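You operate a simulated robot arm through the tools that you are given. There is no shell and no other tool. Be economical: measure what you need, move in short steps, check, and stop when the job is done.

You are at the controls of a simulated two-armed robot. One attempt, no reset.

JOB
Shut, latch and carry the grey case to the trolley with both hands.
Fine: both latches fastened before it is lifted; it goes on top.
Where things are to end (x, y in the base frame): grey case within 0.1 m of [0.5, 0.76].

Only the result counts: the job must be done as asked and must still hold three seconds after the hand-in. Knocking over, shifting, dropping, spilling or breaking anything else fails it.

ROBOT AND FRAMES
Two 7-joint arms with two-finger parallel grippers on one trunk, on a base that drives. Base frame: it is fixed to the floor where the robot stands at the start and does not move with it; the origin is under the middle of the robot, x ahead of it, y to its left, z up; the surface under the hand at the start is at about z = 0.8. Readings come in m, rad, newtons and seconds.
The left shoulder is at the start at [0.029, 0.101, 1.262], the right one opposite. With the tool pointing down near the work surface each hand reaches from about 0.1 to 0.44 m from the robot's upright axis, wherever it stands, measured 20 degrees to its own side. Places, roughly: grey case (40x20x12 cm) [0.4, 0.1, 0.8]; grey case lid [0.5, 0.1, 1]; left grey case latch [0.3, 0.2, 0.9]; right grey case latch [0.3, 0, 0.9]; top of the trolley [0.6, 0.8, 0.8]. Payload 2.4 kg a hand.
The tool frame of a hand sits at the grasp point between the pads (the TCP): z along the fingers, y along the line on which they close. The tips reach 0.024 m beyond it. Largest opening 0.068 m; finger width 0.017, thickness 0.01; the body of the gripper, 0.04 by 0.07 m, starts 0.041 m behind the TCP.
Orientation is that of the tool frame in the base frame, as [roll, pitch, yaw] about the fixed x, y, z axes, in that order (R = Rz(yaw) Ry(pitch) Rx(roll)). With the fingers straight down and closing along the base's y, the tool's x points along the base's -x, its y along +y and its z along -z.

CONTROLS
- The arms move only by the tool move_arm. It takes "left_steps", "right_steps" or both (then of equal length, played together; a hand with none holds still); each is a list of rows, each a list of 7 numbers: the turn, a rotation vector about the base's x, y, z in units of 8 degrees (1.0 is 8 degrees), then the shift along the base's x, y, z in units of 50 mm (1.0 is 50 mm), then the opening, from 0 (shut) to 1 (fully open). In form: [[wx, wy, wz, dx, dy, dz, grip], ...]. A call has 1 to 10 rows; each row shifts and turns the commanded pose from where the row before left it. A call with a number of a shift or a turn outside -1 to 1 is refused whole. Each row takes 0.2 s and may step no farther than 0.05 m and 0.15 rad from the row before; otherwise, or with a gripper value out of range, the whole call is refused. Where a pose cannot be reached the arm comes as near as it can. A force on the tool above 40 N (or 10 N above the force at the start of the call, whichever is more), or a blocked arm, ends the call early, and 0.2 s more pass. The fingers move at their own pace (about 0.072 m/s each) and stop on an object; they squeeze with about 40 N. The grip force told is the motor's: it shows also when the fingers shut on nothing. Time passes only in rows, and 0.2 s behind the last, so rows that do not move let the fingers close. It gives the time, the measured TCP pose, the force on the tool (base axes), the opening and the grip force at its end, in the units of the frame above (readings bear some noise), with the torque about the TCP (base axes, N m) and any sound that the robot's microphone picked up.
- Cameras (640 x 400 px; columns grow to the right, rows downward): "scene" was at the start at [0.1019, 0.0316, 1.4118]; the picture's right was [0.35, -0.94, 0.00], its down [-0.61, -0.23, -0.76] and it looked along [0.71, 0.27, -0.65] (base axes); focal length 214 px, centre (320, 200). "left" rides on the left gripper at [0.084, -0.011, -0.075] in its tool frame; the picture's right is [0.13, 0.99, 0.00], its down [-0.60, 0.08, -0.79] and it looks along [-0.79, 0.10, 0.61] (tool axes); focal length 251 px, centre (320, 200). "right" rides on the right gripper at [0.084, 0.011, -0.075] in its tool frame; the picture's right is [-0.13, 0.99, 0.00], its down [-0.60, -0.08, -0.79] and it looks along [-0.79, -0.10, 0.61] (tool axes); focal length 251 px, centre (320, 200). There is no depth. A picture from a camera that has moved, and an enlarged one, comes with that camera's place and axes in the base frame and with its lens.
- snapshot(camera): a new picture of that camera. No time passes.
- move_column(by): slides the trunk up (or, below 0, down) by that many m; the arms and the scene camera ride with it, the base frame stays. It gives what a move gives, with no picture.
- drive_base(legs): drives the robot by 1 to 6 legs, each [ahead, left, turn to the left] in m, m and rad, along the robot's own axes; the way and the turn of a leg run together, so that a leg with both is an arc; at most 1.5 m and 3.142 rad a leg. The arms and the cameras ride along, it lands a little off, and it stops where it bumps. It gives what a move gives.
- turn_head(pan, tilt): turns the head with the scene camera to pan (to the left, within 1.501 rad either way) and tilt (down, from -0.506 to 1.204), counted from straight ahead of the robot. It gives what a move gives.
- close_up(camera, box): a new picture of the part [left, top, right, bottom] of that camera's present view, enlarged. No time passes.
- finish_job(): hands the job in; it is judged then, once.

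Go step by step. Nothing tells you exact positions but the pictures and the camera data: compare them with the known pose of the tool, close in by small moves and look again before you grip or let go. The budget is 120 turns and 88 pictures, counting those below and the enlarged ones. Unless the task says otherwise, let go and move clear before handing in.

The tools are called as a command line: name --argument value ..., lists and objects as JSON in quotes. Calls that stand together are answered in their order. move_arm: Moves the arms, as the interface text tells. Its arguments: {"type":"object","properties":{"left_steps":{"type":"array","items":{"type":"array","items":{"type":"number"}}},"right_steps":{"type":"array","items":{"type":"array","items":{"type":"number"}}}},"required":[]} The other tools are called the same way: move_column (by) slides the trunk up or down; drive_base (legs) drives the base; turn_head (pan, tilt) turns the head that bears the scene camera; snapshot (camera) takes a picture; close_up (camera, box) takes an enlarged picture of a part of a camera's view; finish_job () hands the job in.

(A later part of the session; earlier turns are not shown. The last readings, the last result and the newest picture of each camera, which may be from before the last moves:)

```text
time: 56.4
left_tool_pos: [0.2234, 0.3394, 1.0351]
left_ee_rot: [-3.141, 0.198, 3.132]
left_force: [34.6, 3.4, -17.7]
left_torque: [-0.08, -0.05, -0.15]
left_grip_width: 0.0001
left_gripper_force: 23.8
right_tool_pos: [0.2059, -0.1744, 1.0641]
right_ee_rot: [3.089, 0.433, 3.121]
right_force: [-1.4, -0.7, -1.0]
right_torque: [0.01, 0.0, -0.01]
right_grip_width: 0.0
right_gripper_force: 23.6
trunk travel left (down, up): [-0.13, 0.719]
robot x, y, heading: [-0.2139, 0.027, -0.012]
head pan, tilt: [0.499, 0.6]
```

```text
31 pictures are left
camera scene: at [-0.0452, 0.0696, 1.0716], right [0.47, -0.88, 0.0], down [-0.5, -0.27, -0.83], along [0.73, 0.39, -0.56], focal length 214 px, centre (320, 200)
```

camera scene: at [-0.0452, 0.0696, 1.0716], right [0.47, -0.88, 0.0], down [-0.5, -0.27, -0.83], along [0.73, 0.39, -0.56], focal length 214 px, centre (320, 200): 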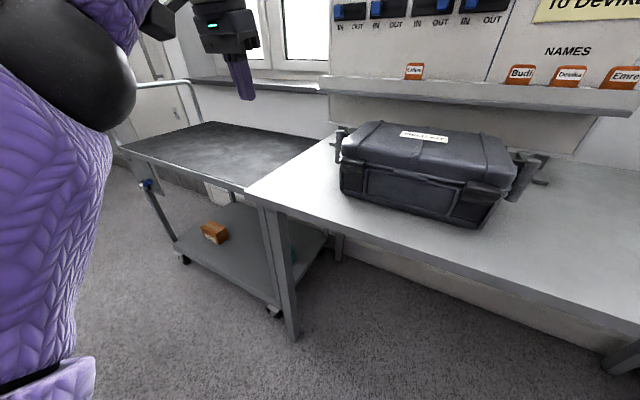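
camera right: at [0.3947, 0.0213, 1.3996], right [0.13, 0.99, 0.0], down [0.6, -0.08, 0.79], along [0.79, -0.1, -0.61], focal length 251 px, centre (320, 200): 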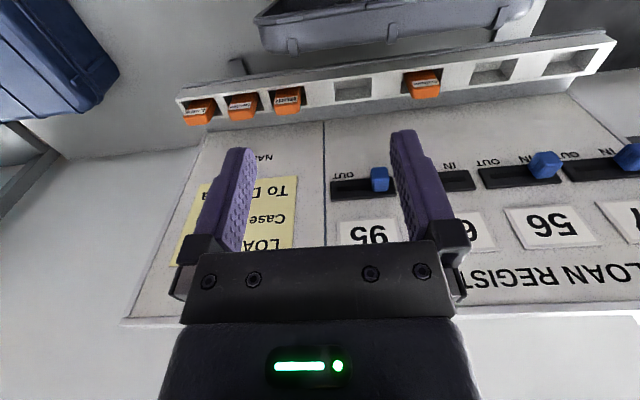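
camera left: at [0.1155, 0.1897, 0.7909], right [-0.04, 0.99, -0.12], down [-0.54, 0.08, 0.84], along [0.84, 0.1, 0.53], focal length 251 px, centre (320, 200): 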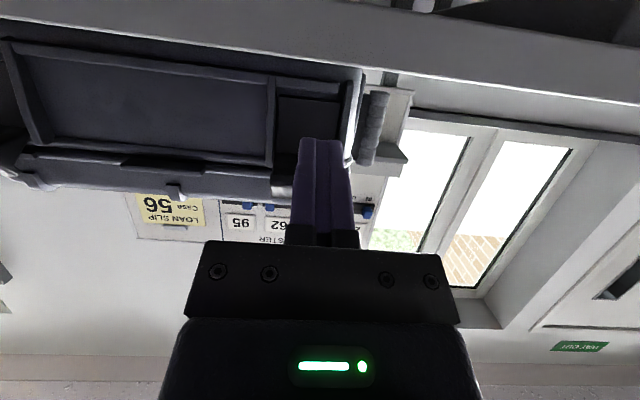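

It's only self-contact (camera bracket against its own arm). I'll move the left hand forward and re-tilt slightly, then raise the trunk to the earlier posture.

move_arm --left_steps '[[0, -1, 0, 0.4, 0, 0, 0], [0, 0, 0, 0.6, 0, 0, 0]]'

move_column --by 0.2

move_arm --left_steps '[[0, 1, 0, 0, 0.2, 0, 1], [0, 1, 0, 0, 0.2, 0, 1], [0, 0.4, 0, 0, 0.2, -0.6, 1], [0, 0, 0, 0, 0, -0.6, 1]]' --right_steps '[[0, 1, 0, 0, -0.2, 0, 0], [0, 1, 0, 0, -0.2, 0, 0], [0, 1, 0, 0, 0, -0.6, 0], [0, 0, 0, 0, 0, -0.6, 0]]'

```text
time: 57.0
left_tool_pos: [0.2569, 0.3387, 1.0274]
left_ee_rot: [-3.141, 0.335, 3.134]
left_force: [-0.6, -0.3, 0.0]
left_torque: [-0.02, -0.03, 0.0]
left_grip_width: 0.0
left_gripper_force: 23.9
left hand out of reach, approached as far as the arm can: row 2
right_tool_pos: [0.2052, -0.173, 1.064]
right_ee_rot: [3.088, 0.433, 3.121]
right_force: [-0.6, -0.1, -0.1]
right_torque: [-0.03, -0.01, 0.01]
right_grip_width: 0.0002
right_gripper_force: 23.7
trunk travel left (down, up): [-0.13, 0.719]
robot x, y, heading: [-0.2164, 0.0318, -0.013]
head pan, tilt: [0.499, 0.6]
```

```text
time: 59.1
left_tool_pos: [0.2025, 0.3401, 1.2821]
left_ee_rot: [-3.141, 0.477, 3.133]
left_force: [0.7, 0.9, -0.5]
left_torque: [-0.03, 0.01, -0.01]
left_grip_width: 0.0002
left_gripper_force: 23.3
right_tool_pos: [0.2058, -0.1739, 1.2642]
right_ee_rot: [3.086, 0.434, 3.122]
right_force: [0.6, -0.1, 0.3]
right_torque: [0.01, -0.04, -0.01]
right_grip_width: 0.0
right_gripper_force: 23.5
trunk travel left (down, up): [-0.33, 0.519]
robot x, y, heading: [-0.213, 0.0266, -0.004]
head pan, tilt: [0.499, 0.6]
```

```text
time: 60.1
left_tool_pos: [0.2025, 0.3495, 1.2205]
left_ee_rot: [-3.141, 0.421, 3.134]
left_force: [0.1, 0.3, 0.3]
left_torque: [0.01, -0.01, 0.01]
left_grip_width: 0.0679
left_gripper_force: 0.0
left hand out of reach, approached as far as the arm can: row 1, 2
right_tool_pos: [0.1932, -0.1875, 1.1933]
right_ee_rot: [3.094, 0.012, 3.123]
right_force: [-0.3, -0.3, -0.4]
right_torque: [-0.02, 0.01, -0.01]
right_grip_width: 0.0
right_gripper_force: 24.0
right hand out of reach, approached as far as the arm can: row 2
trunk travel left (down, up): [-0.33, 0.519]
robot x, y, heading: [-0.2174, 0.0268, -0.01]
head pan, tilt: [0.499, 0.6]
```

The case has moved back about 4 cm (posts now near x≈0.455, y≈0.283 and −0.106). I'll square up the left hand (vertical, fingers closing along x) and drive in.

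move_column --by 0.1

move_arm --left_steps '[[0, 1, 0, 0.4, 0.2, 0, 1], [0, 1, 0, 0.4, 0.2, 0, 1], [0, 1, 0, 0.4, 0.2, 0, 1], [0, 0, -1, 0, 0, 0, 1], [0, 0, -1, 0, 0, 0, 1], [0, 0, -1, 0, 0, 0, 1], [0, 0, -1, 0, 0, 0, 1], [0, 0, -1, 0, 0, 0, 1], [0, 0, -1, 0, 0, 0, 1], [0, 0, -1, 0, 0, 0, 1]]'

drive_base --legs '[[0, 0.15, 0], [0.28, 0, 0]]'

move_arm --left_steps '[[0, 0, -1, 0, 0, 0, 1], [0, 0, -1, 0, 0, 0, 1], [0, 0, -1, 0, 0, 0, 1], [0, 0, -1, 0, 0, 0, 1], [0, 0, -0.25, 0, 0, 0, 1]]'

turn_head --pan 0.0 --tilt 0.9

snapshot --camera "scene"

```text
time: 61.5
left_tool_pos: [0.2037, 0.3501, 1.3234]
left_ee_rot: [3.14, 0.42, 3.133]
left_force: [-0.6, 0.0, -0.2]
left_torque: [0.01, 0.01, 0.0]
left_grip_width: 0.0679
left_gripper_force: 0.0
right_tool_pos: [0.1925, -0.1865, 1.2942]
right_ee_rot: [3.095, 0.014, 3.126]
right_force: [0.1, 0.1, -0.5]
right_torque: [0.0, 0.01, 0.03]
right_grip_width: 0.0
right_gripper_force: 23.3
trunk travel left (down, up): [-0.43, 0.419]
robot x, y, heading: [-0.2126, 0.0263, -0.011]
head pan, tilt: [0.499, 0.6]
```

```text
time: 63.6
left_tool_pos: [0.1308, 0.4136, 1.3096]
left_ee_rot: [3.132, 0.074, 2.142]
left_force: [0.2, -0.2, 0.2]
left_torque: [0.01, 0.03, 0.0]
left_grip_width: 0.0679
left_gripper_force: 0.2
left hand out of reach, approached as far as the arm can: row 1, 2, 3, 5, 10
right_tool_pos: [0.1935, -0.1872, 1.2946]
right_ee_rot: [3.094, 0.014, 3.124]
right_force: [-0.6, 0.2, 0.2]
right_torque: [0.01, -0.04, -0.01]
right_grip_width: 0.0
right_gripper_force: 24.1
trunk travel left (down, up): [-0.43, 0.419]
robot x, y, heading: [-0.2191, 0.0232, -0.007]
head pan, tilt: [0.499, 0.6]
```

```text
time: 66.6
left_tool_pos: [0.4114, 0.5601, 1.3094]
left_ee_rot: [3.128, 0.071, 2.142]
left_force: [0.1, -0.2, 0.1]
left_torque: [0.01, 0.03, -0.03]
left_grip_width: 0.068
left_gripper_force: 0.2
right_tool_pos: [0.4699, -0.0409, 1.2935]
right_ee_rot: [3.096, 0.013, 3.122]
right_force: [0.8, -0.5, 0.1]
right_torque: [0.0, 0.0, 0.02]
right_grip_width: 0.0001
right_gripper_force: 23.2
trunk travel left (down, up): [-0.43, 0.419]
robot x, y, heading: [0.0631, 0.1735, -0.012]
head pan, tilt: [0.499, 0.6]
```

```text
time: 67.8
left_tool_pos: [0.4057, 0.5569, 1.3045]
left_ee_rot: [3.128, 0.072, 1.546]
left_force: [0.3, 0.1, -0.4]
left_torque: [-0.03, -0.01, 0.02]
left_grip_width: 0.0678
left_gripper_force: 0.0
left hand out of reach, approached as far as the arm can: row 2, 4
right_tool_pos: [0.4697, -0.0393, 1.2941]
right_ee_rot: [3.096, 0.014, 3.122]
right_force: [-0.4, 0.2, -0.2]
right_torque: [0.05, 0.01, -0.01]
right_grip_width: 0.0
right_gripper_force: 23.5
trunk travel left (down, up): [-0.43, 0.419]
robot x, y, heading: [0.066, 0.178, -0.013]
head pan, tilt: [0.499, 0.6]
```

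```text
time: 68.7
left_tool_pos: [0.4064, 0.5578, 1.3051]
left_ee_rot: [3.128, 0.072, 1.549]
left_force: [0.1, -0.5, 0.6]
left_torque: [0.02, 0.04, 0.02]
left_grip_width: 0.0679
left_gripper_force: 0.1
right_tool_pos: [0.4696, -0.0396, 1.294]
right_ee_rot: [3.096, 0.014, 3.121]
right_force: [0.0, 0.0, 0.6]
right_torque: [-0.01, 0.04, -0.03]
right_grip_width: 0.0
right_gripper_force: 23.8
trunk travel left (down, up): [-0.43, 0.419]
robot x, y, heading: [0.0655, 0.1742, -0.01]
head pan, tilt: [0.0, 0.901]
```

```text
30 pictures are left
camera scene: at [0.165, 0.1758, 1.3513], right [-0.01, -1.0, 0.0], down [-0.78, 0.01, -0.62], along [0.62, -0.01, -0.78], focal length 214 px, centre (320, 200)
```

scene: 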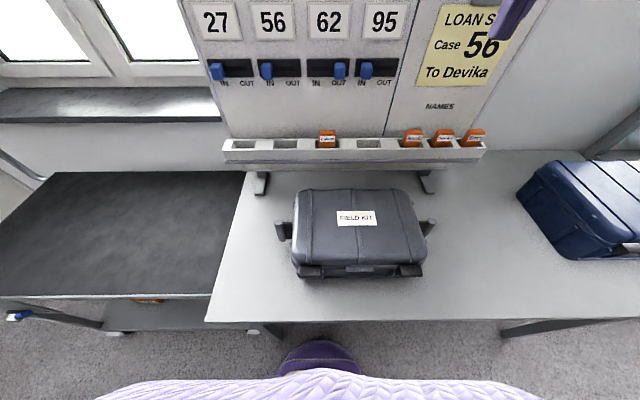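

close_up --camera "scene" --box '[260, 170, 450, 300]'

```text
3.08 times, centred on (355, 235) of scene
camera zoom: at [0.165, 0.1758, 1.3513], right [-0.01, -1.0, 0.0], down [-0.78, 0.01, -0.62], along [0.62, -0.01, -0.78], focal length 660 px, centre (212, 92)
```

zoom: 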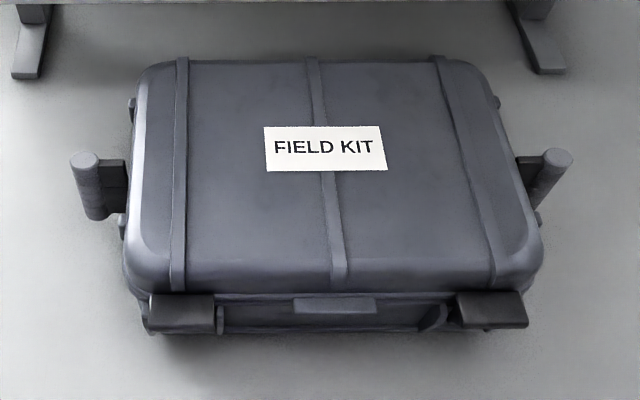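

Posts are at about (0.452, 0.273) and (0.451, −0.107). I'll bring the left hand above the left post.

move_arm --left_steps '[[0.5, 0, 0, 0.13, -0.8, -0.5, 1], [0, 0, 0, 0.13, -0.8, -0.5, 1], [0, 0, 0, 0.13, -0.8, -0.5, 1], [0, 0, 0, 0.13, -0.8, -0.5, 1], [0, 0, 0, 0.13, -0.8, -0.5, 1], [0, 0, 0, 0.13, -0.8, -0.5, 1], [0, 0, 0, 0.13, -0.8, -0.5, 1], [0, 0, 0, 0, 0, -0.8, 1], [0, 0, 0, 0, 0, -0.8, 1], [0, 0, 0, 0, 0, -0.8, 1]]'

snapshot --camera "left"

```text
time: 70.9
left_tool_pos: [0.4363, 0.2947, 1.0196]
left_ee_rot: [3.128, 0.005, 1.548]
left_force: [1.3, -0.6, -0.2]
left_torque: [0.02, 0.0, 0.01]
left_grip_width: 0.068
left_gripper_force: 0.1
left hand out of reach, approached as far as the arm can: row 9, 10
right_tool_pos: [0.4705, -0.0404, 1.2938]
right_ee_rot: [3.095, 0.015, 3.123]
right_force: [-0.4, -0.2, 0.0]
right_torque: [0.0, -0.01, 0.02]
right_grip_width: 0.0
right_gripper_force: 23.2
trunk travel left (down, up): [-0.43, 0.419]
robot x, y, heading: [0.062, 0.1761, -0.01]
head pan, tilt: [0.0, 0.901]
```

```text
28 pictures are left
camera left: at [0.4262, 0.3797, 1.0938], right [0.99, 0.11, 0.01], down [0.06, -0.6, 0.8], along [0.09, -0.79, -0.61], focal length 251 px, centre (320, 200)
```

left: 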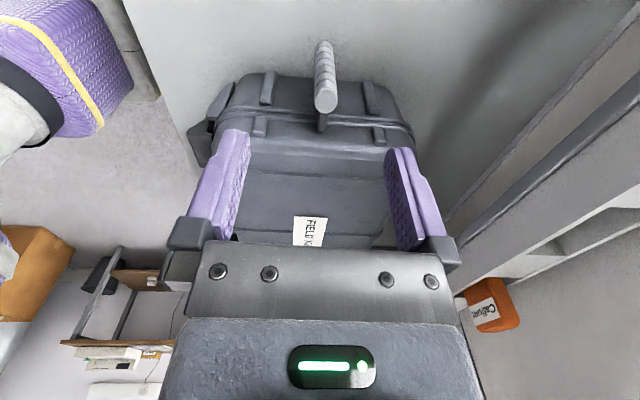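

close_up --camera "left" --box '[180, 60, 290, 170]'

```text
3.64 times, centred on (235, 115) of left
camera zoom: at [0.4262, 0.3797, 1.0938], right [0.99, 0.11, 0.01], down [0.06, -0.6, 0.8], along [0.09, -0.79, -0.61], focal length 914 px, centre (629, 509)
```

zoom: 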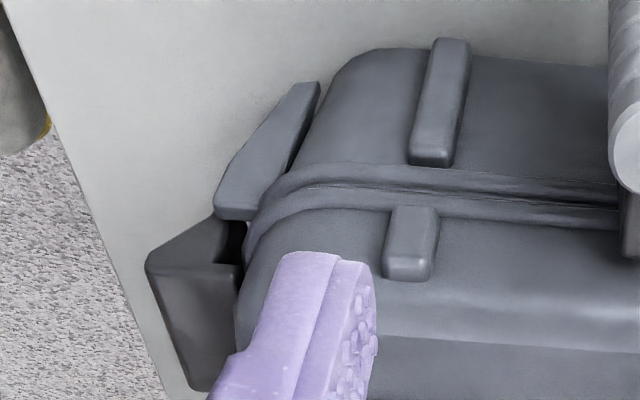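

The left latch's lip appears up against the lid. I'll brace by gripping the left post, so lower the trunk, move the base slightly closer, and line up.

drive_base --legs '[[0.05, 0, 0]]'

move_column --by -0.06

move_arm --left_steps '[[0, 0, 0, -0.4, -0.25, 0, 1], [0, 0, 0, -0.35, -0.25, 0, 1]]'

snapshot --camera "left"

```text
time: 71.8
left_tool_pos: [0.4869, 0.2936, 1.0191]
left_ee_rot: [3.129, 0.003, 1.546]
left_force: [0.2, -0.5, 0.4]
left_torque: [0.02, -0.01, -0.01]
left_grip_width: 0.0681
left_gripper_force: 0.0
right_tool_pos: [0.521, -0.0406, 1.2943]
right_ee_rot: [3.095, 0.013, 3.121]
right_force: [0.2, 0.5, -0.7]
right_torque: [-0.01, 0.05, 0.0]
right_grip_width: 0.0
right_gripper_force: 23.2
trunk travel left (down, up): [-0.43, 0.419]
robot x, y, heading: [0.1093, 0.174, -0.019]
head pan, tilt: [0.0, 0.901]
```

```text
time: 72.8
left_tool_pos: [0.4859, 0.2928, 0.9602]
left_ee_rot: [3.13, 0.004, 1.547]
left_force: [-0.1, 0.4, -0.1]
left_torque: [0.01, 0.01, 0.02]
left_grip_width: 0.0677
left_gripper_force: 0.1
right_tool_pos: [0.5197, -0.0404, 1.2349]
right_ee_rot: [3.094, 0.015, 3.12]
right_force: [0.2, -0.1, -0.1]
right_torque: [0.01, 0.01, -0.02]
right_grip_width: 0.0
right_gripper_force: 23.5
trunk travel left (down, up): [-0.37, 0.479]
robot x, y, heading: [0.113, 0.1699, -0.011]
head pan, tilt: [0.0, 0.901]
```

```text
time: 73.4
left_tool_pos: [0.4484, 0.2679, 0.9588]
left_ee_rot: [3.13, 0.003, 1.547]
left_force: [0.3, -0.2, -0.4]
left_torque: [0.02, -0.03, -0.01]
left_grip_width: 0.0684
left_gripper_force: 0.1
right_tool_pos: [0.5198, -0.0417, 1.2348]
right_ee_rot: [3.094, 0.014, 3.121]
right_force: [0.9, 0.0, -0.6]
right_torque: [0.0, 0.02, 0.01]
right_grip_width: 0.0001
right_gripper_force: 23.6
trunk travel left (down, up): [-0.37, 0.479]
robot x, y, heading: [0.1146, 0.1749, -0.007]
head pan, tilt: [0.0, 0.901]
```

```text
26 pictures are left
camera left: at [0.4382, 0.3535, 1.0337], right [0.99, 0.11, 0.01], down [0.05, -0.6, 0.8], along [0.09, -0.79, -0.6], focal length 251 px, centre (320, 200)
```

left: 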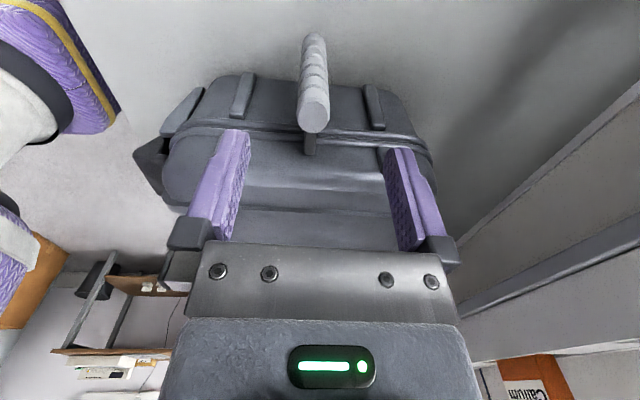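

The post is at (0.446, 0.264), right under the hand. Descend and grip.

move_arm --left_steps '[[0, 0, 0, -0.04, -0.08, -0.5, 1], [0, 0, 0, 0, 0, -0.5, 1], [0, 0, 0, 0, 0, -0.4, 1], [0, 0, 0, 0, 0, -0.25, 1], [0, 0, 0, 0, 0, 0, 0], [0, 0, 0, 0, 0, 0, 0], [0, 0, 0, 0, 0, 0, 0]]'

snapshot --camera "scene"

```text
time: 75.0
left_tool_pos: [0.4349, 0.294, 0.8991]
left_ee_rot: [3.129, 0.005, 1.546]
left_force: [0.0, -0.2, 1.1]
left_torque: [-0.01, 0.02, -0.04]
left_grip_width: 0.0
left_gripper_force: 23.4
left hand out of reach, approached as far as the arm can: row 1, 2, 3, 4
right_tool_pos: [0.5194, -0.0415, 1.2349]
right_ee_rot: [3.094, 0.013, 3.121]
right_force: [0.2, 0.7, -0.4]
right_torque: [0.0, -0.02, -0.01]
right_grip_width: 0.0
right_gripper_force: 24.0
trunk travel left (down, up): [-0.37, 0.479]
robot x, y, heading: [0.1133, 0.1758, -0.012]
head pan, tilt: [0.0, 0.901]
```

```text
25 pictures are left
camera scene: at [0.2234, 0.1748, 1.2909], right [-0.01, -1.0, 0.0], down [-0.78, 0.01, -0.62], along [0.62, -0.01, -0.78], focal length 214 px, centre (320, 200)
```

scene: 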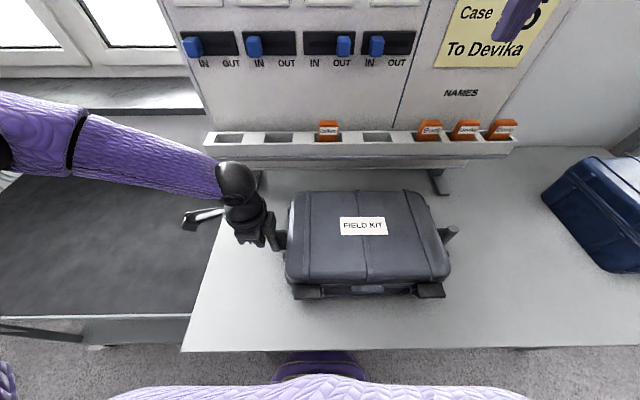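

The arm's reach pushed it outside the post. I'll open, go back up to the good pose, and lower with the trunk instead.

move_arm --left_steps '[[0, 0, 0, 0, 0, 0, 1], [0, 0, 0, 0, 0.1, 0, 1], [0, 0, 0, 0, 0, 0.6, 1], [0, 0, 0, 0, 0, 0.6, 1], [0, 0, 0, 0.15, -0.3, 0, 1], [0, 0, 0, 0.1, -0.3, 0, 1]]'

```text
time: 76.4
left_tool_pos: [0.4471, 0.2657, 0.9596]
left_ee_rot: [3.131, 0.003, 1.546]
left_force: [-0.3, -0.6, 0.3]
left_torque: [0.0, -0.01, 0.01]
left_grip_width: 0.0679
left_gripper_force: 0.0
right_tool_pos: [0.5193, -0.0416, 1.234]
right_ee_rot: [3.096, 0.014, 3.12]
right_force: [-0.8, -0.8, -0.6]
right_torque: [-0.03, 0.01, -0.03]
right_grip_width: 0.0
right_gripper_force: 23.7
trunk travel left (down, up): [-0.37, 0.479]
robot x, y, heading: [0.1102, 0.1747, -0.015]
head pan, tilt: [0.0, 0.901]
```

move_column --by -0.082

snapshot --camera "left"

```text
time: 77.4
left_tool_pos: [0.4468, 0.267, 0.884]
left_ee_rot: [3.122, 0.012, 1.546]
left_force: [-3.0, 4.6, 20.7]
left_torque: [-0.86, 0.22, -0.22]
left_grip_width: 0.068
left_gripper_force: 0.1
right_tool_pos: [0.5191, -0.0409, 1.1573]
right_ee_rot: [3.094, 0.015, 3.119]
right_force: [0.2, -0.3, 1.1]
right_torque: [-0.05, 0.01, -0.02]
right_grip_width: 0.0
right_gripper_force: 23.8
trunk travel left (down, up): [-0.293, 0.556]
robot x, y, heading: [0.1099, 0.1741, -0.013]
head pan, tilt: [0.0, 0.901]
stopped: the force on the tool passed its limit at 60 N (the readings are from after the stop); the commanded pose is now the measured one
```

```text
24 pictures are left
camera left: at [0.4363, 0.3526, 0.9585], right [0.99, 0.11, 0.02], down [0.05, -0.6, 0.8], along [0.1, -0.8, -0.6], focal length 251 px, centre (320, 200)
```

left: 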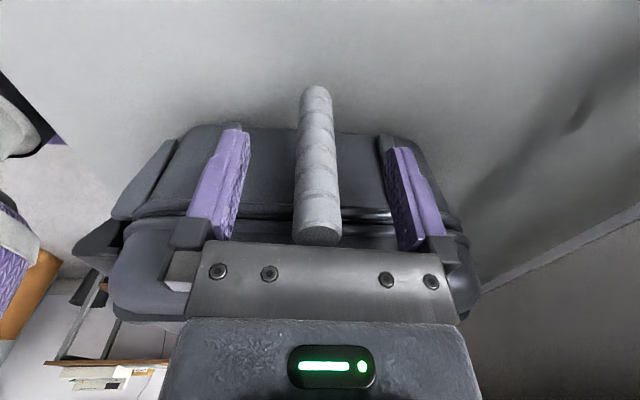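

The palm touched the lid edge; the fingers are already 4 cm down the post. I'll rise 4 mm and close the grip.

move_arm --left_steps '[[0, 0, 0, 0, 0, 0.1, 1], [0, 0, 0, 0, 0, 0, 0], [0, 0, 0, 0, 0, 0, 0], [0, 0, 0, 0, 0, 0, 0]]'

```text
time: 78.4
left_tool_pos: [0.4476, 0.2673, 0.8888]
left_ee_rot: [3.126, 0.009, 1.549]
left_force: [-1.0, 0.0, 3.5]
left_torque: [0.17, 1.36, 0.39]
left_grip_width: 0.0193
left_gripper_force: 37.4
right_tool_pos: [0.5211, -0.041, 1.1565]
right_ee_rot: [3.095, 0.014, 3.12]
right_force: [0.3, -1.1, -0.1]
right_torque: [0.02, -0.02, -0.01]
right_grip_width: 0.0001
right_gripper_force: 23.7
trunk travel left (down, up): [-0.293, 0.556]
robot x, y, heading: [0.1125, 0.1749, -0.014]
head pan, tilt: [0.0, 0.901]
```

Gripped (width 19 mm). Now bring the right hand around in front of the left latch.

move_arm --right_steps '[[0, 0, 0, -0.9, 0, 0, 0], [0, 0, 0, -0.9, 0, 0, 0], [0, 0, 0, -0.9, 0.2, 0, 0], [0, 0, 0, -0.9, 0.3, -0.2, 0], [0, 0, 0, -0.8, 0.5, -0.2, 0], [0, 0, 0, -0.8, 0.5, -0.2, 0], [0, 0, 0, 0, 0.9, -0.2, 0], [0, 0, 0, 0, 0.9, -0.2, 0], [0, 0, 0, 0, 0.8, -0.2, 0]]'

snapshot --camera "scene"

```text
time: 80.2
left_tool_pos: [0.4477, 0.2677, 0.8882]
left_ee_rot: [3.125, 0.008, 1.547]
left_force: [1.4, -1.3, 6.4]
left_torque: [0.41, 1.34, 0.37]
left_grip_width: 0.0193
left_gripper_force: 36.9
right_tool_pos: [0.2647, 0.0945, 1.1115]
right_ee_rot: [3.1, 0.013, 3.11]
right_force: [19.5, -52.0, -2.7]
right_torque: [6.0, 2.24, 0.32]
right_grip_width: 0.0
right_gripper_force: 23.6
trunk travel left (down, up): [-0.293, 0.556]
robot x, y, heading: [0.1127, 0.1796, -0.013]
head pan, tilt: [0.0, 0.901]
stopped in row 8 (right hand): the force on the tool passed its limit at 165 N (the readings are from after the stop); the commanded pose is now the measured one
```

```text
23 pictures are left
camera scene: at [0.2367, 0.1789, 1.2126], right [0.04, -1.0, 0.0], down [-0.79, -0.04, -0.61], along [0.61, 0.03, -0.79], focal length 214 px, centre (320, 200)
```

scene: 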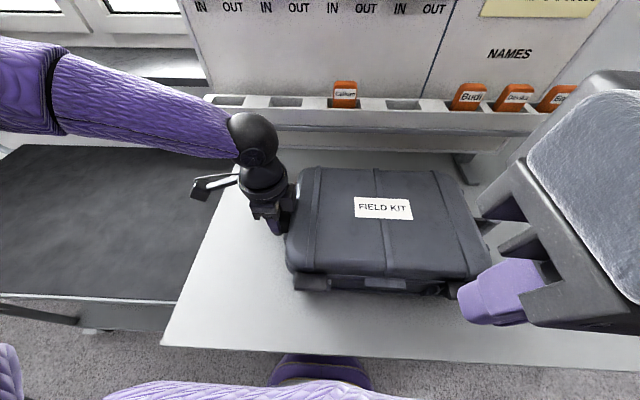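

The right hand bumped the robot's own head; this crossed posture is too cramped. I'll release, back off, and approach at an angle (heading ≈ −35° from the left side) so both hands reach the left post and left latch freely.

move_arm --right_steps '[[0, 0, 0, 0, -0.8, 0, 0], [0, 0, 0, 0, -0.8, 0, 0], [0, 0, 0, 0, -0.8, 0, 0], [0, 0, 0, 0, -0.8, 0, 0]]' --left_steps '[[0, 0, 0, 0, 0, 0, 1], [0, 0, 0, 0, 0, 0, 1], [0, 0, 0, 0, 0, 0, 1], [0, 0, 0, 0, 0, 0, 1]]'

move_column --by 0.1

drive_base --legs '[[-0.12, 0, 0], [0, 0.235, 0], [0, 0, -0.6], [0.098, 0.068, 0]]'

snapshot --camera "scene"

```text
time: 81.2
left_tool_pos: [0.4481, 0.2675, 0.8889]
left_ee_rot: [3.124, 0.009, 1.548]
left_force: [-0.1, -0.2, 0.4]
left_torque: [0.05, -0.01, -0.01]
left_grip_width: 0.0681
left_gripper_force: 0.1
right_tool_pos: [0.27, -0.0429, 1.1033]
right_ee_rot: [3.101, 0.011, 3.114]
right_force: [-0.3, 0.6, -0.9]
right_torque: [0.03, 0.01, 0.01]
right_grip_width: 0.0
right_gripper_force: 23.3
right hand out of reach, approached as far as the arm can: row 4
trunk travel left (down, up): [-0.293, 0.556]
robot x, y, heading: [0.1118, 0.1768, -0.009]
head pan, tilt: [0.0, 0.901]
```

```text
time: 82.5
left_tool_pos: [0.4485, 0.2667, 0.988]
left_ee_rot: [3.125, 0.007, 1.546]
left_force: [0.9, 0.3, -0.3]
left_torque: [-0.03, -0.01, 0.01]
left_grip_width: 0.0679
left_gripper_force: 0.1
right_tool_pos: [0.2713, -0.0455, 1.2037]
right_ee_rot: [3.1, 0.009, 3.115]
right_force: [0.4, 0.2, 0.9]
right_torque: [0.01, -0.03, 0.03]
right_grip_width: 0.0001
right_gripper_force: 23.5
trunk travel left (down, up): [-0.393, 0.456]
robot x, y, heading: [0.1123, 0.1711, -0.009]
head pan, tilt: [0.0, 0.901]
```

```text
time: 87.6
left_tool_pos: [0.3972, 0.3207, 0.9878]
left_ee_rot: [3.123, 0.009, 0.995]
left_force: [0.4, -0.9, -0.4]
left_torque: [0.04, -0.01, -0.01]
left_grip_width: 0.0681
left_gripper_force: 0.1
right_tool_pos: [0.0826, 0.1461, 1.2027]
right_ee_rot: [3.1, 0.01, 2.562]
right_force: [-0.7, 0.4, -0.1]
right_torque: [0.03, 0.01, -0.01]
right_grip_width: 0.0001
right_gripper_force: 23.9
trunk travel left (down, up): [-0.393, 0.456]
robot x, y, heading: [0.0628, 0.4197, -0.56]
head pan, tilt: [0.0, 0.901]
stopped in leg 4: the robot was blocked; the commanded pose is now the measured one
```

```text
22 pictures are left
camera scene: at [0.1534, 0.363, 1.3141], right [-0.53, -0.85, 0.0], down [-0.66, 0.42, -0.62], along [0.53, -0.33, -0.78], focal length 214 px, centre (320, 200)
```

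scene: 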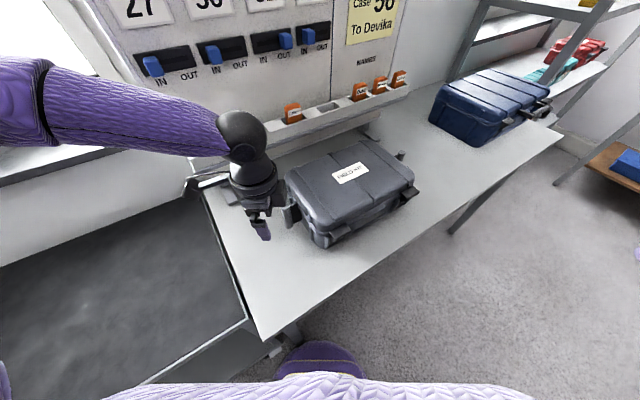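

The base touched something at the corner; I'll back off a centimetre. From here the post is at 0.41 m ahead — reachable. Re-yaw the left hand over the post and bring the right hand toward the latch.

drive_base --legs '[[-0.012, 0, 0]]'

move_arm --left_steps '[[0, 0, 1, 0.2, -0.1, 0, 1], [0, 0, 1, 0.2, -0.1, 0, 1], [0, 0, 1, 0.2, -0.2, 0, 1], [0, 0, 1, 0.3, -0.3, 0, 1], [0, 0, 0.1, 0.25, -0.3, 0, 1]]' --right_steps '[[0, 0, 1, 0.5, -0.2, -0.2, 0], [0, 0, 1, 0.5, 0, -0.5, 0], [0, 0, 1, 0.5, 0, -0.5, 0], [0, 0, 1, 0.5, 0, -0.5, 0], [0, 0, 0.2, 0.5, 0, -0.5, 0]]'

snapshot --camera "left"

```text
time: 88.4
left_tool_pos: [0.3864, 0.3291, 0.9892]
left_ee_rot: [3.123, 0.008, 0.995]
left_force: [0.7, 0.7, 0.8]
left_torque: [0.01, 0.03, -0.05]
left_grip_width: 0.0682
left_gripper_force: 0.0
right_tool_pos: [0.0725, 0.1545, 1.2038]
right_ee_rot: [3.101, 0.013, 2.562]
right_force: [0.3, 0.0, 0.3]
right_torque: [-0.02, -0.01, 0.0]
right_grip_width: 0.0001
right_gripper_force: 23.8
trunk travel left (down, up): [-0.393, 0.456]
robot x, y, heading: [0.0536, 0.4263, -0.571]
head pan, tilt: [0.0, 0.901]
```

```text
time: 89.6
left_tool_pos: [0.4408, 0.3191, 1.0011]
left_ee_rot: [3.124, 0.011, 1.568]
left_force: [0.8, -0.1, 0.4]
left_torque: [-0.02, 0.0, -0.01]
left_grip_width: 0.0678
left_gripper_force: 0.0
left hand out of reach, approached as far as the arm can: row 3, 4, 5
right_tool_pos: [0.1976, 0.147, 1.094]
right_ee_rot: [3.101, 0.012, -3.132]
right_force: [0.8, -0.5, 0.5]
right_torque: [0.0, -0.02, 0.0]
right_grip_width: 0.0
right_gripper_force: 24.0
trunk travel left (down, up): [-0.393, 0.456]
robot x, y, heading: [0.0516, 0.4244, -0.565]
head pan, tilt: [0.0, 0.901]
```

```text
21 pictures are left
camera left: at [0.4283, 0.4046, 1.0763], right [0.99, 0.13, 0.02], down [0.06, -0.6, 0.8], along [0.11, -0.79, -0.6], focal length 251 px, centre (320, 200)
```

left: 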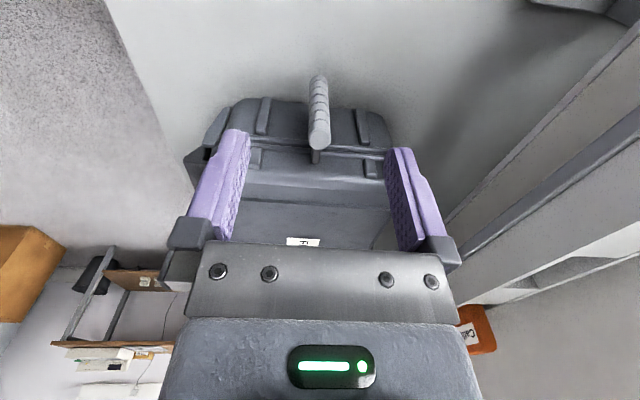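

Just short. A lower trunk (less drop) gives more reach, so I'll lower 0.09 m while raising the hands to compensate.

move_column --by -0.05

move_arm --left_steps '[[0, 0, 0, 0, 0.2, 0.6, 1], [0, 0, 0, 0, 0.2, 0.6, 1]]' --right_steps '[[0, 0, 0, 0, 0, 0.5, 0], [0, 0, 0, 0, 0, 0.5, 0]]'

move_column --by -0.05

move_arm --left_steps '[[0, 0, 0, 0.1, -0.5, 0.1, 1], [0, 0, 0, 0, -0.5, 0, 1], [0, 0, 0, 0, -0.4, 0, 1], [0, 0, 0, 0, -0.2, 0, 1]]'

```text
time: 90.5
left_tool_pos: [0.4397, 0.3191, 0.9534]
left_ee_rot: [3.126, 0.009, 1.568]
left_force: [0.7, -0.6, 0.0]
left_torque: [-0.04, 0.0, -0.03]
left_grip_width: 0.0678
left_gripper_force: 0.0
right_tool_pos: [0.1979, 0.145, 1.0433]
right_ee_rot: [3.099, 0.012, -3.134]
right_force: [0.0, -0.8, -0.8]
right_torque: [0.0, -0.04, -0.01]
right_grip_width: 0.0
right_gripper_force: 23.4
trunk travel left (down, up): [-0.343, 0.506]
robot x, y, heading: [0.0526, 0.432, -0.561]
head pan, tilt: [0.0, 0.901]
```

```text
time: 91.1
left_tool_pos: [0.439, 0.3401, 1.0116]
left_ee_rot: [3.127, 0.008, 1.568]
left_force: [0.2, 0.1, 0.3]
left_torque: [0.02, 0.0, 0.0]
left_grip_width: 0.068
left_gripper_force: 0.1
right_tool_pos: [0.1979, 0.1456, 1.0936]
right_ee_rot: [3.099, 0.012, -3.136]
right_force: [0.4, 0.0, -0.1]
right_torque: [-0.02, -0.01, 0.0]
right_grip_width: 0.0001
right_gripper_force: 23.5
trunk travel left (down, up): [-0.343, 0.506]
robot x, y, heading: [0.0562, 0.4283, -0.563]
head pan, tilt: [0.0, 0.901]
```

```text
time: 92.0
left_tool_pos: [0.439, 0.3397, 0.9629]
left_ee_rot: [3.127, 0.01, 1.567]
left_force: [-0.3, -0.1, -0.2]
left_torque: [0.02, 0.05, 0.03]
left_grip_width: 0.0681
left_gripper_force: 0.0
right_tool_pos: [0.1986, 0.1444, 1.0442]
right_ee_rot: [3.1, 0.013, -3.136]
right_force: [0.1, -0.4, -1.3]
right_torque: [-0.02, -0.02, -0.01]
right_grip_width: 0.0001
right_gripper_force: 23.6
trunk travel left (down, up): [-0.293, 0.556]
robot x, y, heading: [0.0526, 0.424, -0.564]
head pan, tilt: [0.0, 0.901]
```

```text
time: 93.0
left_tool_pos: [0.4415, 0.2977, 0.9704]
left_ee_rot: [3.125, 0.006, 1.568]
left_force: [0.5, 0.8, -0.7]
left_torque: [0.01, -0.02, 0.02]
left_grip_width: 0.0682
left_gripper_force: 0.0
left hand out of reach, approached as far as the arm can: row 2, 3, 4
right_tool_pos: [0.1972, 0.145, 1.0435]
right_ee_rot: [3.099, 0.013, -3.133]
right_force: [0.3, 0.3, -0.7]
right_torque: [-0.02, -0.03, 0.02]
right_grip_width: 0.0001
right_gripper_force: 23.9
trunk travel left (down, up): [-0.293, 0.556]
robot x, y, heading: [0.052, 0.4271, -0.565]
head pan, tilt: [0.0, 0.901]
```

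Still 3 cm short; shift the base 3.5 cm along −y (away from whatever it touched).

drive_base --legs '[[0.019, -0.03, 0]]'

move_arm --left_steps '[[0, 0, 0, 0.1, 0.02, 0, 1]]'

snapshot --camera "left"

```text
time: 93.9
left_tool_pos: [0.442, 0.26, 0.9706]
left_ee_rot: [3.124, 0.009, 1.567]
left_force: [-0.5, 0.3, -0.5]
left_torque: [-0.01, -0.03, 0.01]
left_grip_width: 0.0684
left_gripper_force: 0.2
right_tool_pos: [0.198, 0.1092, 1.0424]
right_ee_rot: [3.098, 0.01, -3.137]
right_force: [-0.8, 0.3, -0.5]
right_torque: [0.01, 0.01, 0.01]
right_grip_width: 0.0001
right_gripper_force: 23.3
trunk travel left (down, up): [-0.293, 0.556]
robot x, y, heading: [0.0529, 0.3916, -0.564]
head pan, tilt: [0.0, 0.901]
```

```text
time: 94.3
left_tool_pos: [0.4456, 0.2624, 0.9705]
left_ee_rot: [3.125, 0.009, 1.566]
left_force: [-0.7, 0.2, -0.8]
left_torque: [-0.01, -0.04, -0.02]
left_grip_width: 0.0679
left_gripper_force: 0.0
right_tool_pos: [0.197, 0.1097, 1.0432]
right_ee_rot: [3.099, 0.012, -3.137]
right_force: [0.1, -0.1, 0.5]
right_torque: [-0.01, 0.03, 0.0]
right_grip_width: 0.0
right_gripper_force: 23.9
trunk travel left (down, up): [-0.293, 0.556]
robot x, y, heading: [0.0503, 0.3917, -0.561]
head pan, tilt: [0.0, 0.901]
```

```text
20 pictures are left
camera left: at [0.4347, 0.3474, 1.0443], right [0.99, 0.12, 0.02], down [0.06, -0.6, 0.8], along [0.11, -0.79, -0.6], focal length 251 px, centre (320, 200)
```

left: 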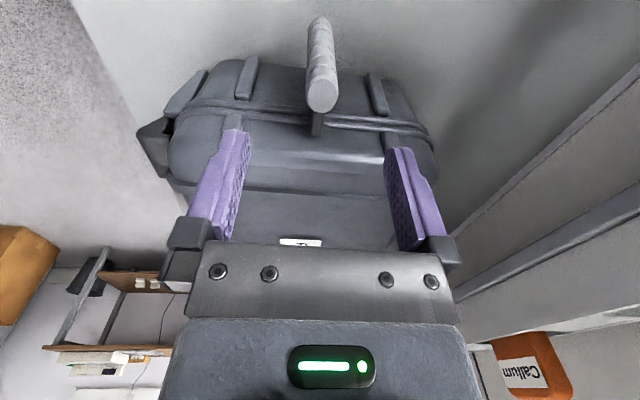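

move_arm --left_steps '[[0, 0, 0, 0.06, 0.1, 0, 1]]'

move_column --by -0.08

move_arm --left_steps '[[0, 0, 0, 0, 0, 0, 0], [0, 0, 0, 0, 0, 0, 0], [0, 0, 0, 0, 0, 0, 0]]'

snapshot --camera "scene"

```text
time: 94.7
left_tool_pos: [0.4494, 0.267, 0.9694]
left_ee_rot: [3.125, 0.009, 1.565]
left_force: [-0.3, 0.4, -0.6]
left_torque: [0.0, -0.01, 0.04]
left_grip_width: 0.068
left_gripper_force: 0.0
right_tool_pos: [0.199, 0.1093, 1.0433]
right_ee_rot: [3.099, 0.009, -3.137]
right_force: [0.1, 0.1, 0.6]
right_torque: [-0.01, -0.01, -0.01]
right_grip_width: 0.0002
right_gripper_force: 23.8
trunk travel left (down, up): [-0.293, 0.556]
robot x, y, heading: [0.0548, 0.3945, -0.563]
head pan, tilt: [0.0, 0.901]
```

```text
time: 95.8
left_tool_pos: [0.4503, 0.2675, 0.8907]
left_ee_rot: [3.126, 0.01, 1.566]
left_force: [-0.6, 0.5, 0.9]
left_torque: [0.04, 0.02, -0.01]
left_grip_width: 0.0682
left_gripper_force: 0.0
right_tool_pos: [0.1969, 0.1102, 0.9632]
right_ee_rot: [3.1, 0.012, -3.136]
right_force: [0.0, 0.0, 0.9]
right_torque: [-0.01, -0.01, 0.0]
right_grip_width: 0.0001
right_gripper_force: 23.6
trunk travel left (down, up): [-0.213, 0.636]
robot x, y, heading: [0.0507, 0.3873, -0.564]
head pan, tilt: [0.0, 0.901]
```

```text
time: 96.7
left_tool_pos: [0.4502, 0.2677, 0.8903]
left_ee_rot: [3.126, 0.011, 1.565]
left_force: [1.7, 0.6, 4.4]
left_torque: [0.27, 1.31, -0.41]
left_grip_width: 0.0196
left_gripper_force: 37.2
right_tool_pos: [0.197, 0.1096, 0.9619]
right_ee_rot: [3.101, 0.012, -3.137]
right_force: [-0.7, -0.6, 0.6]
right_torque: [-0.03, 0.01, 0.03]
right_grip_width: 0.0001
right_gripper_force: 23.7
trunk travel left (down, up): [-0.213, 0.636]
robot x, y, heading: [0.0494, 0.3932, -0.565]
head pan, tilt: [0.0, 0.901]
```

```text
19 pictures are left
camera scene: at [0.1741, 0.315, 1.1319], right [-0.54, -0.84, 0.0], down [-0.66, 0.42, -0.62], along [0.52, -0.33, -0.78], focal length 214 px, centre (320, 200)
```

scene: 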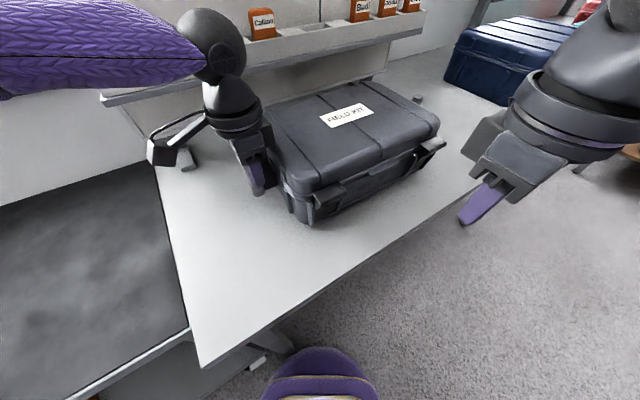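

Post gripped, right hand has clear space. Bring it in front of the left latch.

move_arm --right_steps '[[0, 0, 0, 0.3, 0.6, -0.3, 0], [0, 0, 0, 0.3, 0.6, -0.4, 0], [0, 0, 0, 0.4, 0.5, -0.4, 0], [0, 0, 0, 0.5, 0, -0.05, 0]]'

snapshot --camera "right"

```text
time: 97.7
left_tool_pos: [0.4502, 0.2679, 0.8899]
left_ee_rot: [3.123, 0.009, 1.567]
left_force: [-3.2, 2.5, 5.3]
left_torque: [-0.08, 1.62, -0.43]
left_grip_width: 0.0196
left_gripper_force: 36.8
right_tool_pos: [0.2717, 0.1962, 0.9063]
right_ee_rot: [3.1, 0.011, -3.137]
right_force: [0.5, -0.2, 0.5]
right_torque: [0.03, -0.01, -0.02]
right_grip_width: 0.0001
right_gripper_force: 23.5
trunk travel left (down, up): [-0.213, 0.636]
robot x, y, heading: [0.0515, 0.3886, -0.567]
head pan, tilt: [0.0, 0.901]
```

```text
18 pictures are left
camera right: at [0.1863, 0.2028, 0.9813], right [0.12, 0.99, 0.04], down [0.59, -0.11, 0.8], along [0.79, -0.07, -0.6], focal length 251 px, centre (320, 200)
```

right: 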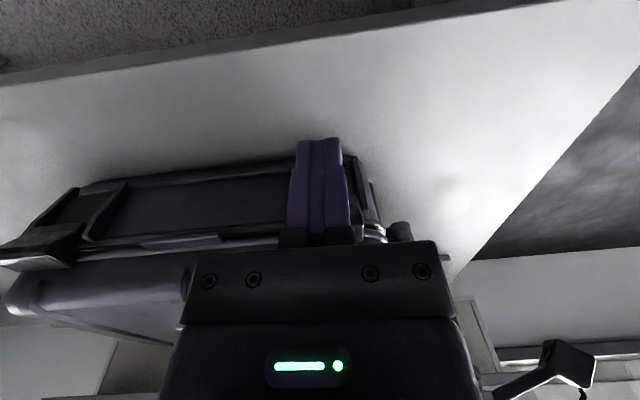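

Finger is directly in front of the latch. Push inward against the braced case.

move_arm --right_steps '[[0, 0, 0, 0.3, 0, 0, 0], [0, 0, 0, 0.3, 0, 0, 0], [0, 0, 0, 0.15, 0, 0, 0], [0, 0, 0, 0.1, 0, 0, 0], [0, 0, 0, 0.1, 0, 0, 0], [0, 0, 0, 0.1, 0, 0, 0]]'

```text
time: 98.9
left_tool_pos: [0.4516, 0.2686, 0.8917]
left_ee_rot: [3.116, 0.013, 1.577]
left_force: [3.4, 2.9, 6.3]
left_torque: [0.0, 1.85, 0.03]
left_grip_width: 0.0194
left_gripper_force: 37.1
right_tool_pos: [0.3184, 0.1942, 0.9067]
right_ee_rot: [3.105, 0.0, -3.132]
right_force: [-6.3, -0.5, -0.1]
right_torque: [-0.14, 0.06, -0.01]
right_grip_width: 0.0
right_gripper_force: 23.4
trunk travel left (down, up): [-0.213, 0.636]
robot x, y, heading: [0.0514, 0.3876, -0.56]
head pan, tilt: [0.0, 0.901]
stopped in row 6 (right hand): the force on the tool passed its limit at 44 N (the readings are from after the stop); the commanded pose is now the measured one
```

It took a 44 N push with the case held. I'll retract a little and look at the latch.

move_arm --right_steps '[[0, 0, 0, -0.8, 0, 0, 0], [0, 0, 0, -0.5, -0.7, 0, 0]]'

close_up --camera "left" --box '[60, 100, 260, 280]'

close_up --camera "scene" --box '[270, 130, 460, 250]'

```text
time: 99.5
left_tool_pos: [0.4525, 0.2694, 0.8914]
left_ee_rot: [3.12, 0.011, 1.575]
left_force: [-1.5, 1.1, 9.9]
left_torque: [0.2, 2.04, 0.01]
left_grip_width: 0.0192
left_gripper_force: 37.3
right_tool_pos: [0.2525, 0.1602, 0.9037]
right_ee_rot: [3.105, 0.004, -3.134]
right_force: [-0.7, -0.1, -0.3]
right_torque: [0.0, -0.01, 0.03]
right_grip_width: 0.0002
right_gripper_force: 23.3
trunk travel left (down, up): [-0.213, 0.636]
robot x, y, heading: [0.0503, 0.3891, -0.563]
head pan, tilt: [0.0, 0.901]
```

```text
2.22 times, centred on (160, 190) of left
camera zoom: at [0.439, 0.3536, 0.9644], right [0.99, 0.13, 0.02], down [0.06, -0.6, 0.8], along [0.12, -0.79, -0.6], focal length 559 px, centre (676, 222)
```

zoom: 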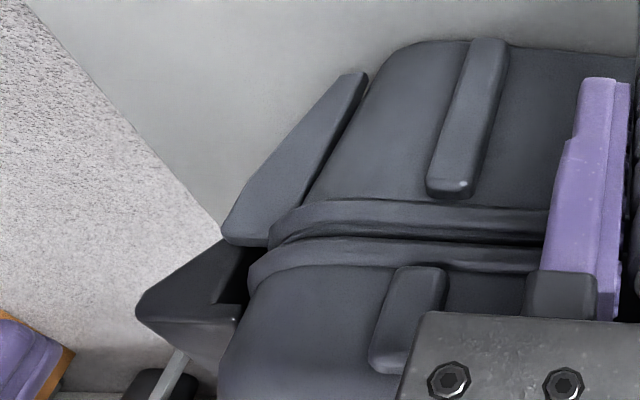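

```text
3.33 times, centred on (365, 190) of scene
camera zoom: at [0.1739, 0.3153, 1.1319], right [-0.54, -0.84, 0.0], down [-0.66, 0.42, -0.62], along [0.52, -0.33, -0.78], focal length 715 px, centre (170, 233)
```

zoom: 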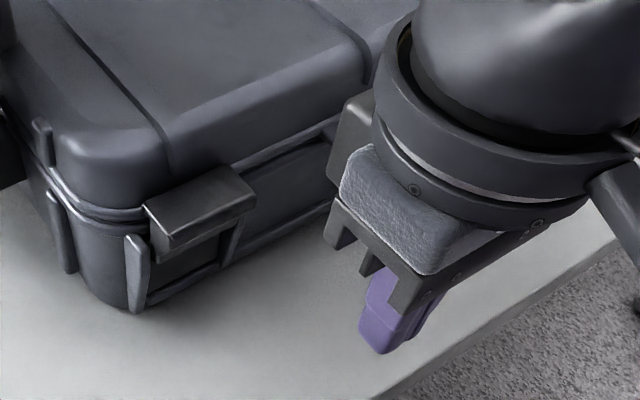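

The latch lever didn't move further even under 44 N: it's at its hard stop with the lip over the lid, so the left latch is fully closed. Now release, rise, and square the robot up to the case to check the right latch and take both handles.

move_arm --left_steps '[[0, 0, 0, 0, 0, 0, 1], [0, 0, 0, 0, 0, 0, 1], [0, 0, 0, 0, 0, 0, 1]]'

move_column --by 0.13

drive_base --legs '[[-0.08, 0, 0], [0, 0, 0.565], [0, -0.35, 0], [0.07, 0, 0]]'

move_arm --left_steps '[[0, 0, -1, 0, 0, 0, 1], [0, 0, -1, 0, 0, 0, 1], [0, 0, -1, 0, 0, 0, 1], [0, 0, -1, 0, 0, 0, 1], [0, 0, -0.2, 0, 0, 0, 1], [0, 0, 0, 0, 0, 0, 1], [0, 0, 0, 0, 0, 0, 1]]' --right_steps '[[0, 0, 1, 0, -0.3, 0, 1], [0, 0, 1, 0, -0.3, 0, 1], [0, 0, 1, 0, -0.3, 0, 1], [0, 0, 1, 0, -0.3, 0, 1], [0, 0, 1, 0, -0.3, 0, 1], [0, 0, 1, 0, 0, 0, 1], [0, 0, 1, 0, 0, 0, 1]]'

```text
time: 100.3
left_tool_pos: [0.4522, 0.2675, 0.89]
left_ee_rot: [3.117, 0.009, 1.573]
left_force: [0.3, 0.2, 0.4]
left_torque: [-0.01, -0.06, -0.02]
left_grip_width: 0.0681
left_gripper_force: 0.1
right_tool_pos: [0.2516, 0.1595, 0.9022]
right_ee_rot: [3.106, 0.004, -3.135]
right_force: [-0.1, -1.2, 0.7]
right_torque: [-0.02, -0.02, 0.01]
right_grip_width: 0.0001
right_gripper_force: 24.1
trunk travel left (down, up): [-0.213, 0.636]
robot x, y, heading: [0.053, 0.3918, -0.562]
head pan, tilt: [0.0, 0.901]
```

```text
time: 101.9
left_tool_pos: [0.4531, 0.2683, 1.0198]
left_ee_rot: [3.116, 0.009, 1.575]
left_force: [0.0, 0.3, -0.6]
left_torque: [0.01, -0.01, -0.03]
left_grip_width: 0.068
left_gripper_force: 0.0
right_tool_pos: [0.2544, 0.1587, 1.0349]
right_ee_rot: [3.106, 0.001, -3.134]
right_force: [0.5, 0.2, 0.2]
right_torque: [0.01, -0.02, -0.01]
right_grip_width: 0.0001
right_gripper_force: 23.4
trunk travel left (down, up): [-0.343, 0.506]
robot x, y, heading: [0.0534, 0.3929, -0.562]
head pan, tilt: [0.0, 0.901]
```

```text
time: 107.0
left_tool_pos: [0.4587, 0.1944, 1.0192]
left_ee_rot: [3.118, 0.008, 2.142]
left_force: [0.4, 0.2, 0.4]
left_torque: [0.0, -0.04, -0.02]
left_grip_width: 0.068
left_gripper_force: 0.1
right_tool_pos: [0.3504, -0.0053, 1.0339]
right_ee_rot: [3.105, 0.004, -2.566]
right_force: [-0.3, 0.0, -0.2]
right_torque: [-0.02, 0.0, 0.0]
right_grip_width: 0.0
right_gripper_force: 23.5
trunk travel left (down, up): [-0.343, 0.506]
robot x, y, heading: [0.0547, 0.0824, 0.003]
head pan, tilt: [0.0, 0.901]
```

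```text
time: 108.6
left_tool_pos: [0.4595, 0.1947, 1.0201]
left_ee_rot: [3.116, 0.01, 1.555]
left_force: [-0.3, 0.5, 0.2]
left_torque: [0.0, -0.02, 0.01]
left_grip_width: 0.0677
left_gripper_force: 0.1
right_tool_pos: [0.2884, -0.044, 1.0341]
right_ee_rot: [3.104, 0.002, -1.66]
right_force: [-0.2, -0.5, 0.0]
right_torque: [0.01, -0.02, 0.06]
right_grip_width: 0.068
right_gripper_force: 0.1
right hand out of reach, approached as far as the arm can: row 5, 6, 7
trunk travel left (down, up): [-0.343, 0.506]
robot x, y, heading: [0.0553, 0.085, 0.005]
head pan, tilt: [0.0, 0.901]
```

Now move both hands over their posts, viewing the right latch from the side on the way.

move_arm --left_steps '[[0, 0, 0, 0, 0.4, 0, 1], [0, 0, 0, 0, 0.4, 0, 1], [0, 0, 0, 0, 0.4, 0, 1], [0, 0, 0, -0.1, 0.3, 0, 1]]' --right_steps '[[0, 0, 0, 0.6, -0.5, 0, 1], [0, 0, 0, 0.8, -0.5, 0, 1], [0, 0, 0, 0.8, -0.5, 0, 1], [0, 0, 0.6, 0.8, -0.3, 0, 1]]'

snapshot --camera "right"

snapshot --camera "left"

```text
time: 109.6
left_tool_pos: [0.455, 0.2701, 1.0197]
left_ee_rot: [3.117, 0.011, 1.556]
left_force: [0.0, 0.0, 0.9]
left_torque: [0.0, -0.01, -0.02]
left_grip_width: 0.0683
left_gripper_force: 0.0
right_tool_pos: [0.2938, -0.0188, 1.0458]
right_ee_rot: [3.104, 0.002, -1.577]
right_force: [0.0, 0.4, 0.1]
right_torque: [0.03, -0.03, -0.03]
right_grip_width: 0.068
right_gripper_force: 0.1
right hand out of reach, approached as far as the arm can: row 1, 2, 3, 4
trunk travel left (down, up): [-0.343, 0.506]
robot x, y, heading: [0.059, 0.0796, 0.003]
head pan, tilt: [0.0, 0.901]
```

```text
15 pictures are left
camera right: at [0.2843, -0.1052, 1.1214], right [-0.99, 0.14, 0.04], down [0.11, 0.6, 0.79], along [0.09, 0.79, -0.61], focal length 251 px, centre (320, 200)
```

right: 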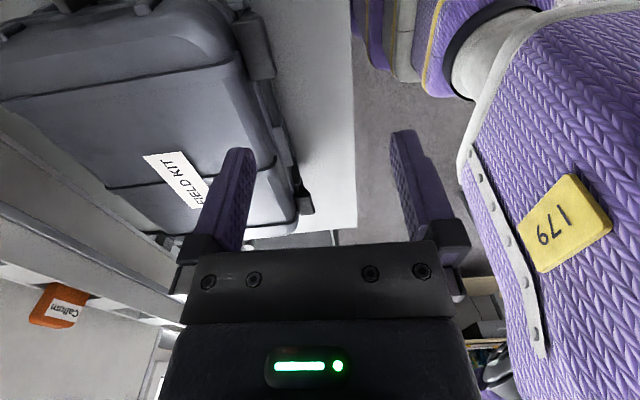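

```text
14 pictures are left
camera left: at [0.4427, 0.3552, 1.0937], right [0.99, 0.11, 0.02], down [0.05, -0.6, 0.8], along [0.1, -0.79, -0.6], focal length 251 px, centre (320, 200)
```

left: 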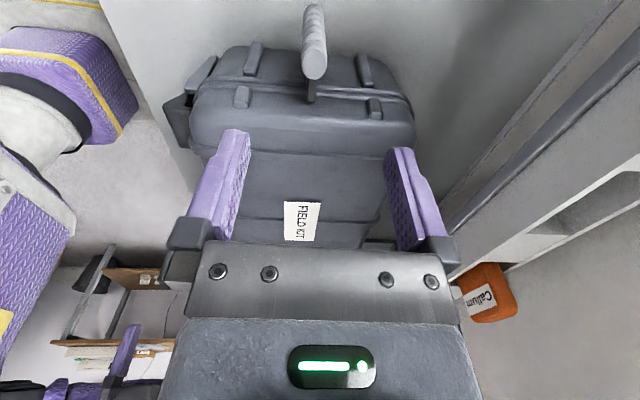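

The right arm got folded into an awkward configuration. I'll unwind its yaw, move out to the right, then turn again.

move_arm --right_steps '[[0, 0, -1, 0, 0, 0, 1], [0, 0, -1, 0, 0, 0, 1], [0, 0, -1, 0, 0, 0, 1], [0, 0, -1, 0, 0, 0, 1], [0, 0, -1, 0, 0, 0.2, 1], [0, 0, -1, 0, 0, 0.2, 1], [0, 0, -1, 0, -0.5, 0.2, 1], [0, 0, -1, 0, -0.7, 0.2, 1], [0, 0, -1, 0.2, -0.7, 0, 1], [0, 0, -1, 0.3, -0.7, 0, 1]]'

move_arm --right_steps '[[0, 0, 0, 0.3, -0.8, 0, 1], [0, 0, 0, 0.3, -0.8, 0, 1], [0, 0, 0, 0.3, -0.8, 0, 1], [0, 0, 0, 0.3, -0.8, 0, 1]]'

```text
time: 111.8
left_tool_pos: [0.4539, 0.2706, 1.0192]
left_ee_rot: [3.117, 0.01, 1.554]
left_force: [0.0, 0.4, -0.2]
left_torque: [0.0, 0.0, 0.0]
left_grip_width: 0.0679
left_gripper_force: 0.0
right_tool_pos: [0.3183, -0.1454, 1.09]
right_ee_rot: [3.104, 0.003, -2.974]
right_force: [0.2, 0.5, -0.8]
right_torque: [-0.02, -0.01, -0.01]
right_grip_width: 0.0677
right_gripper_force: 0.1
trunk travel left (down, up): [-0.343, 0.506]
robot x, y, heading: [0.0531, 0.0785, 0.004]
head pan, tilt: [0.0, 0.901]
```

```text
time: 112.8
left_tool_pos: [0.4534, 0.2699, 1.0195]
left_ee_rot: [3.116, 0.009, 1.555]
left_force: [0.0, 0.3, -0.1]
left_torque: [-0.02, -0.01, -0.02]
left_grip_width: 0.0678
left_gripper_force: 0.0
right_tool_pos: [0.3667, -0.2733, 1.0878]
right_ee_rot: [3.104, 0.001, -2.973]
right_force: [-0.8, 0.3, 0.0]
right_torque: [0.0, -0.01, 0.0]
right_grip_width: 0.0679
right_gripper_force: 0.0
right hand out of reach, approached as far as the arm can: row 4
trunk travel left (down, up): [-0.343, 0.506]
robot x, y, heading: [0.0572, 0.0854, 0.004]
head pan, tilt: [0.0, 0.901]
```

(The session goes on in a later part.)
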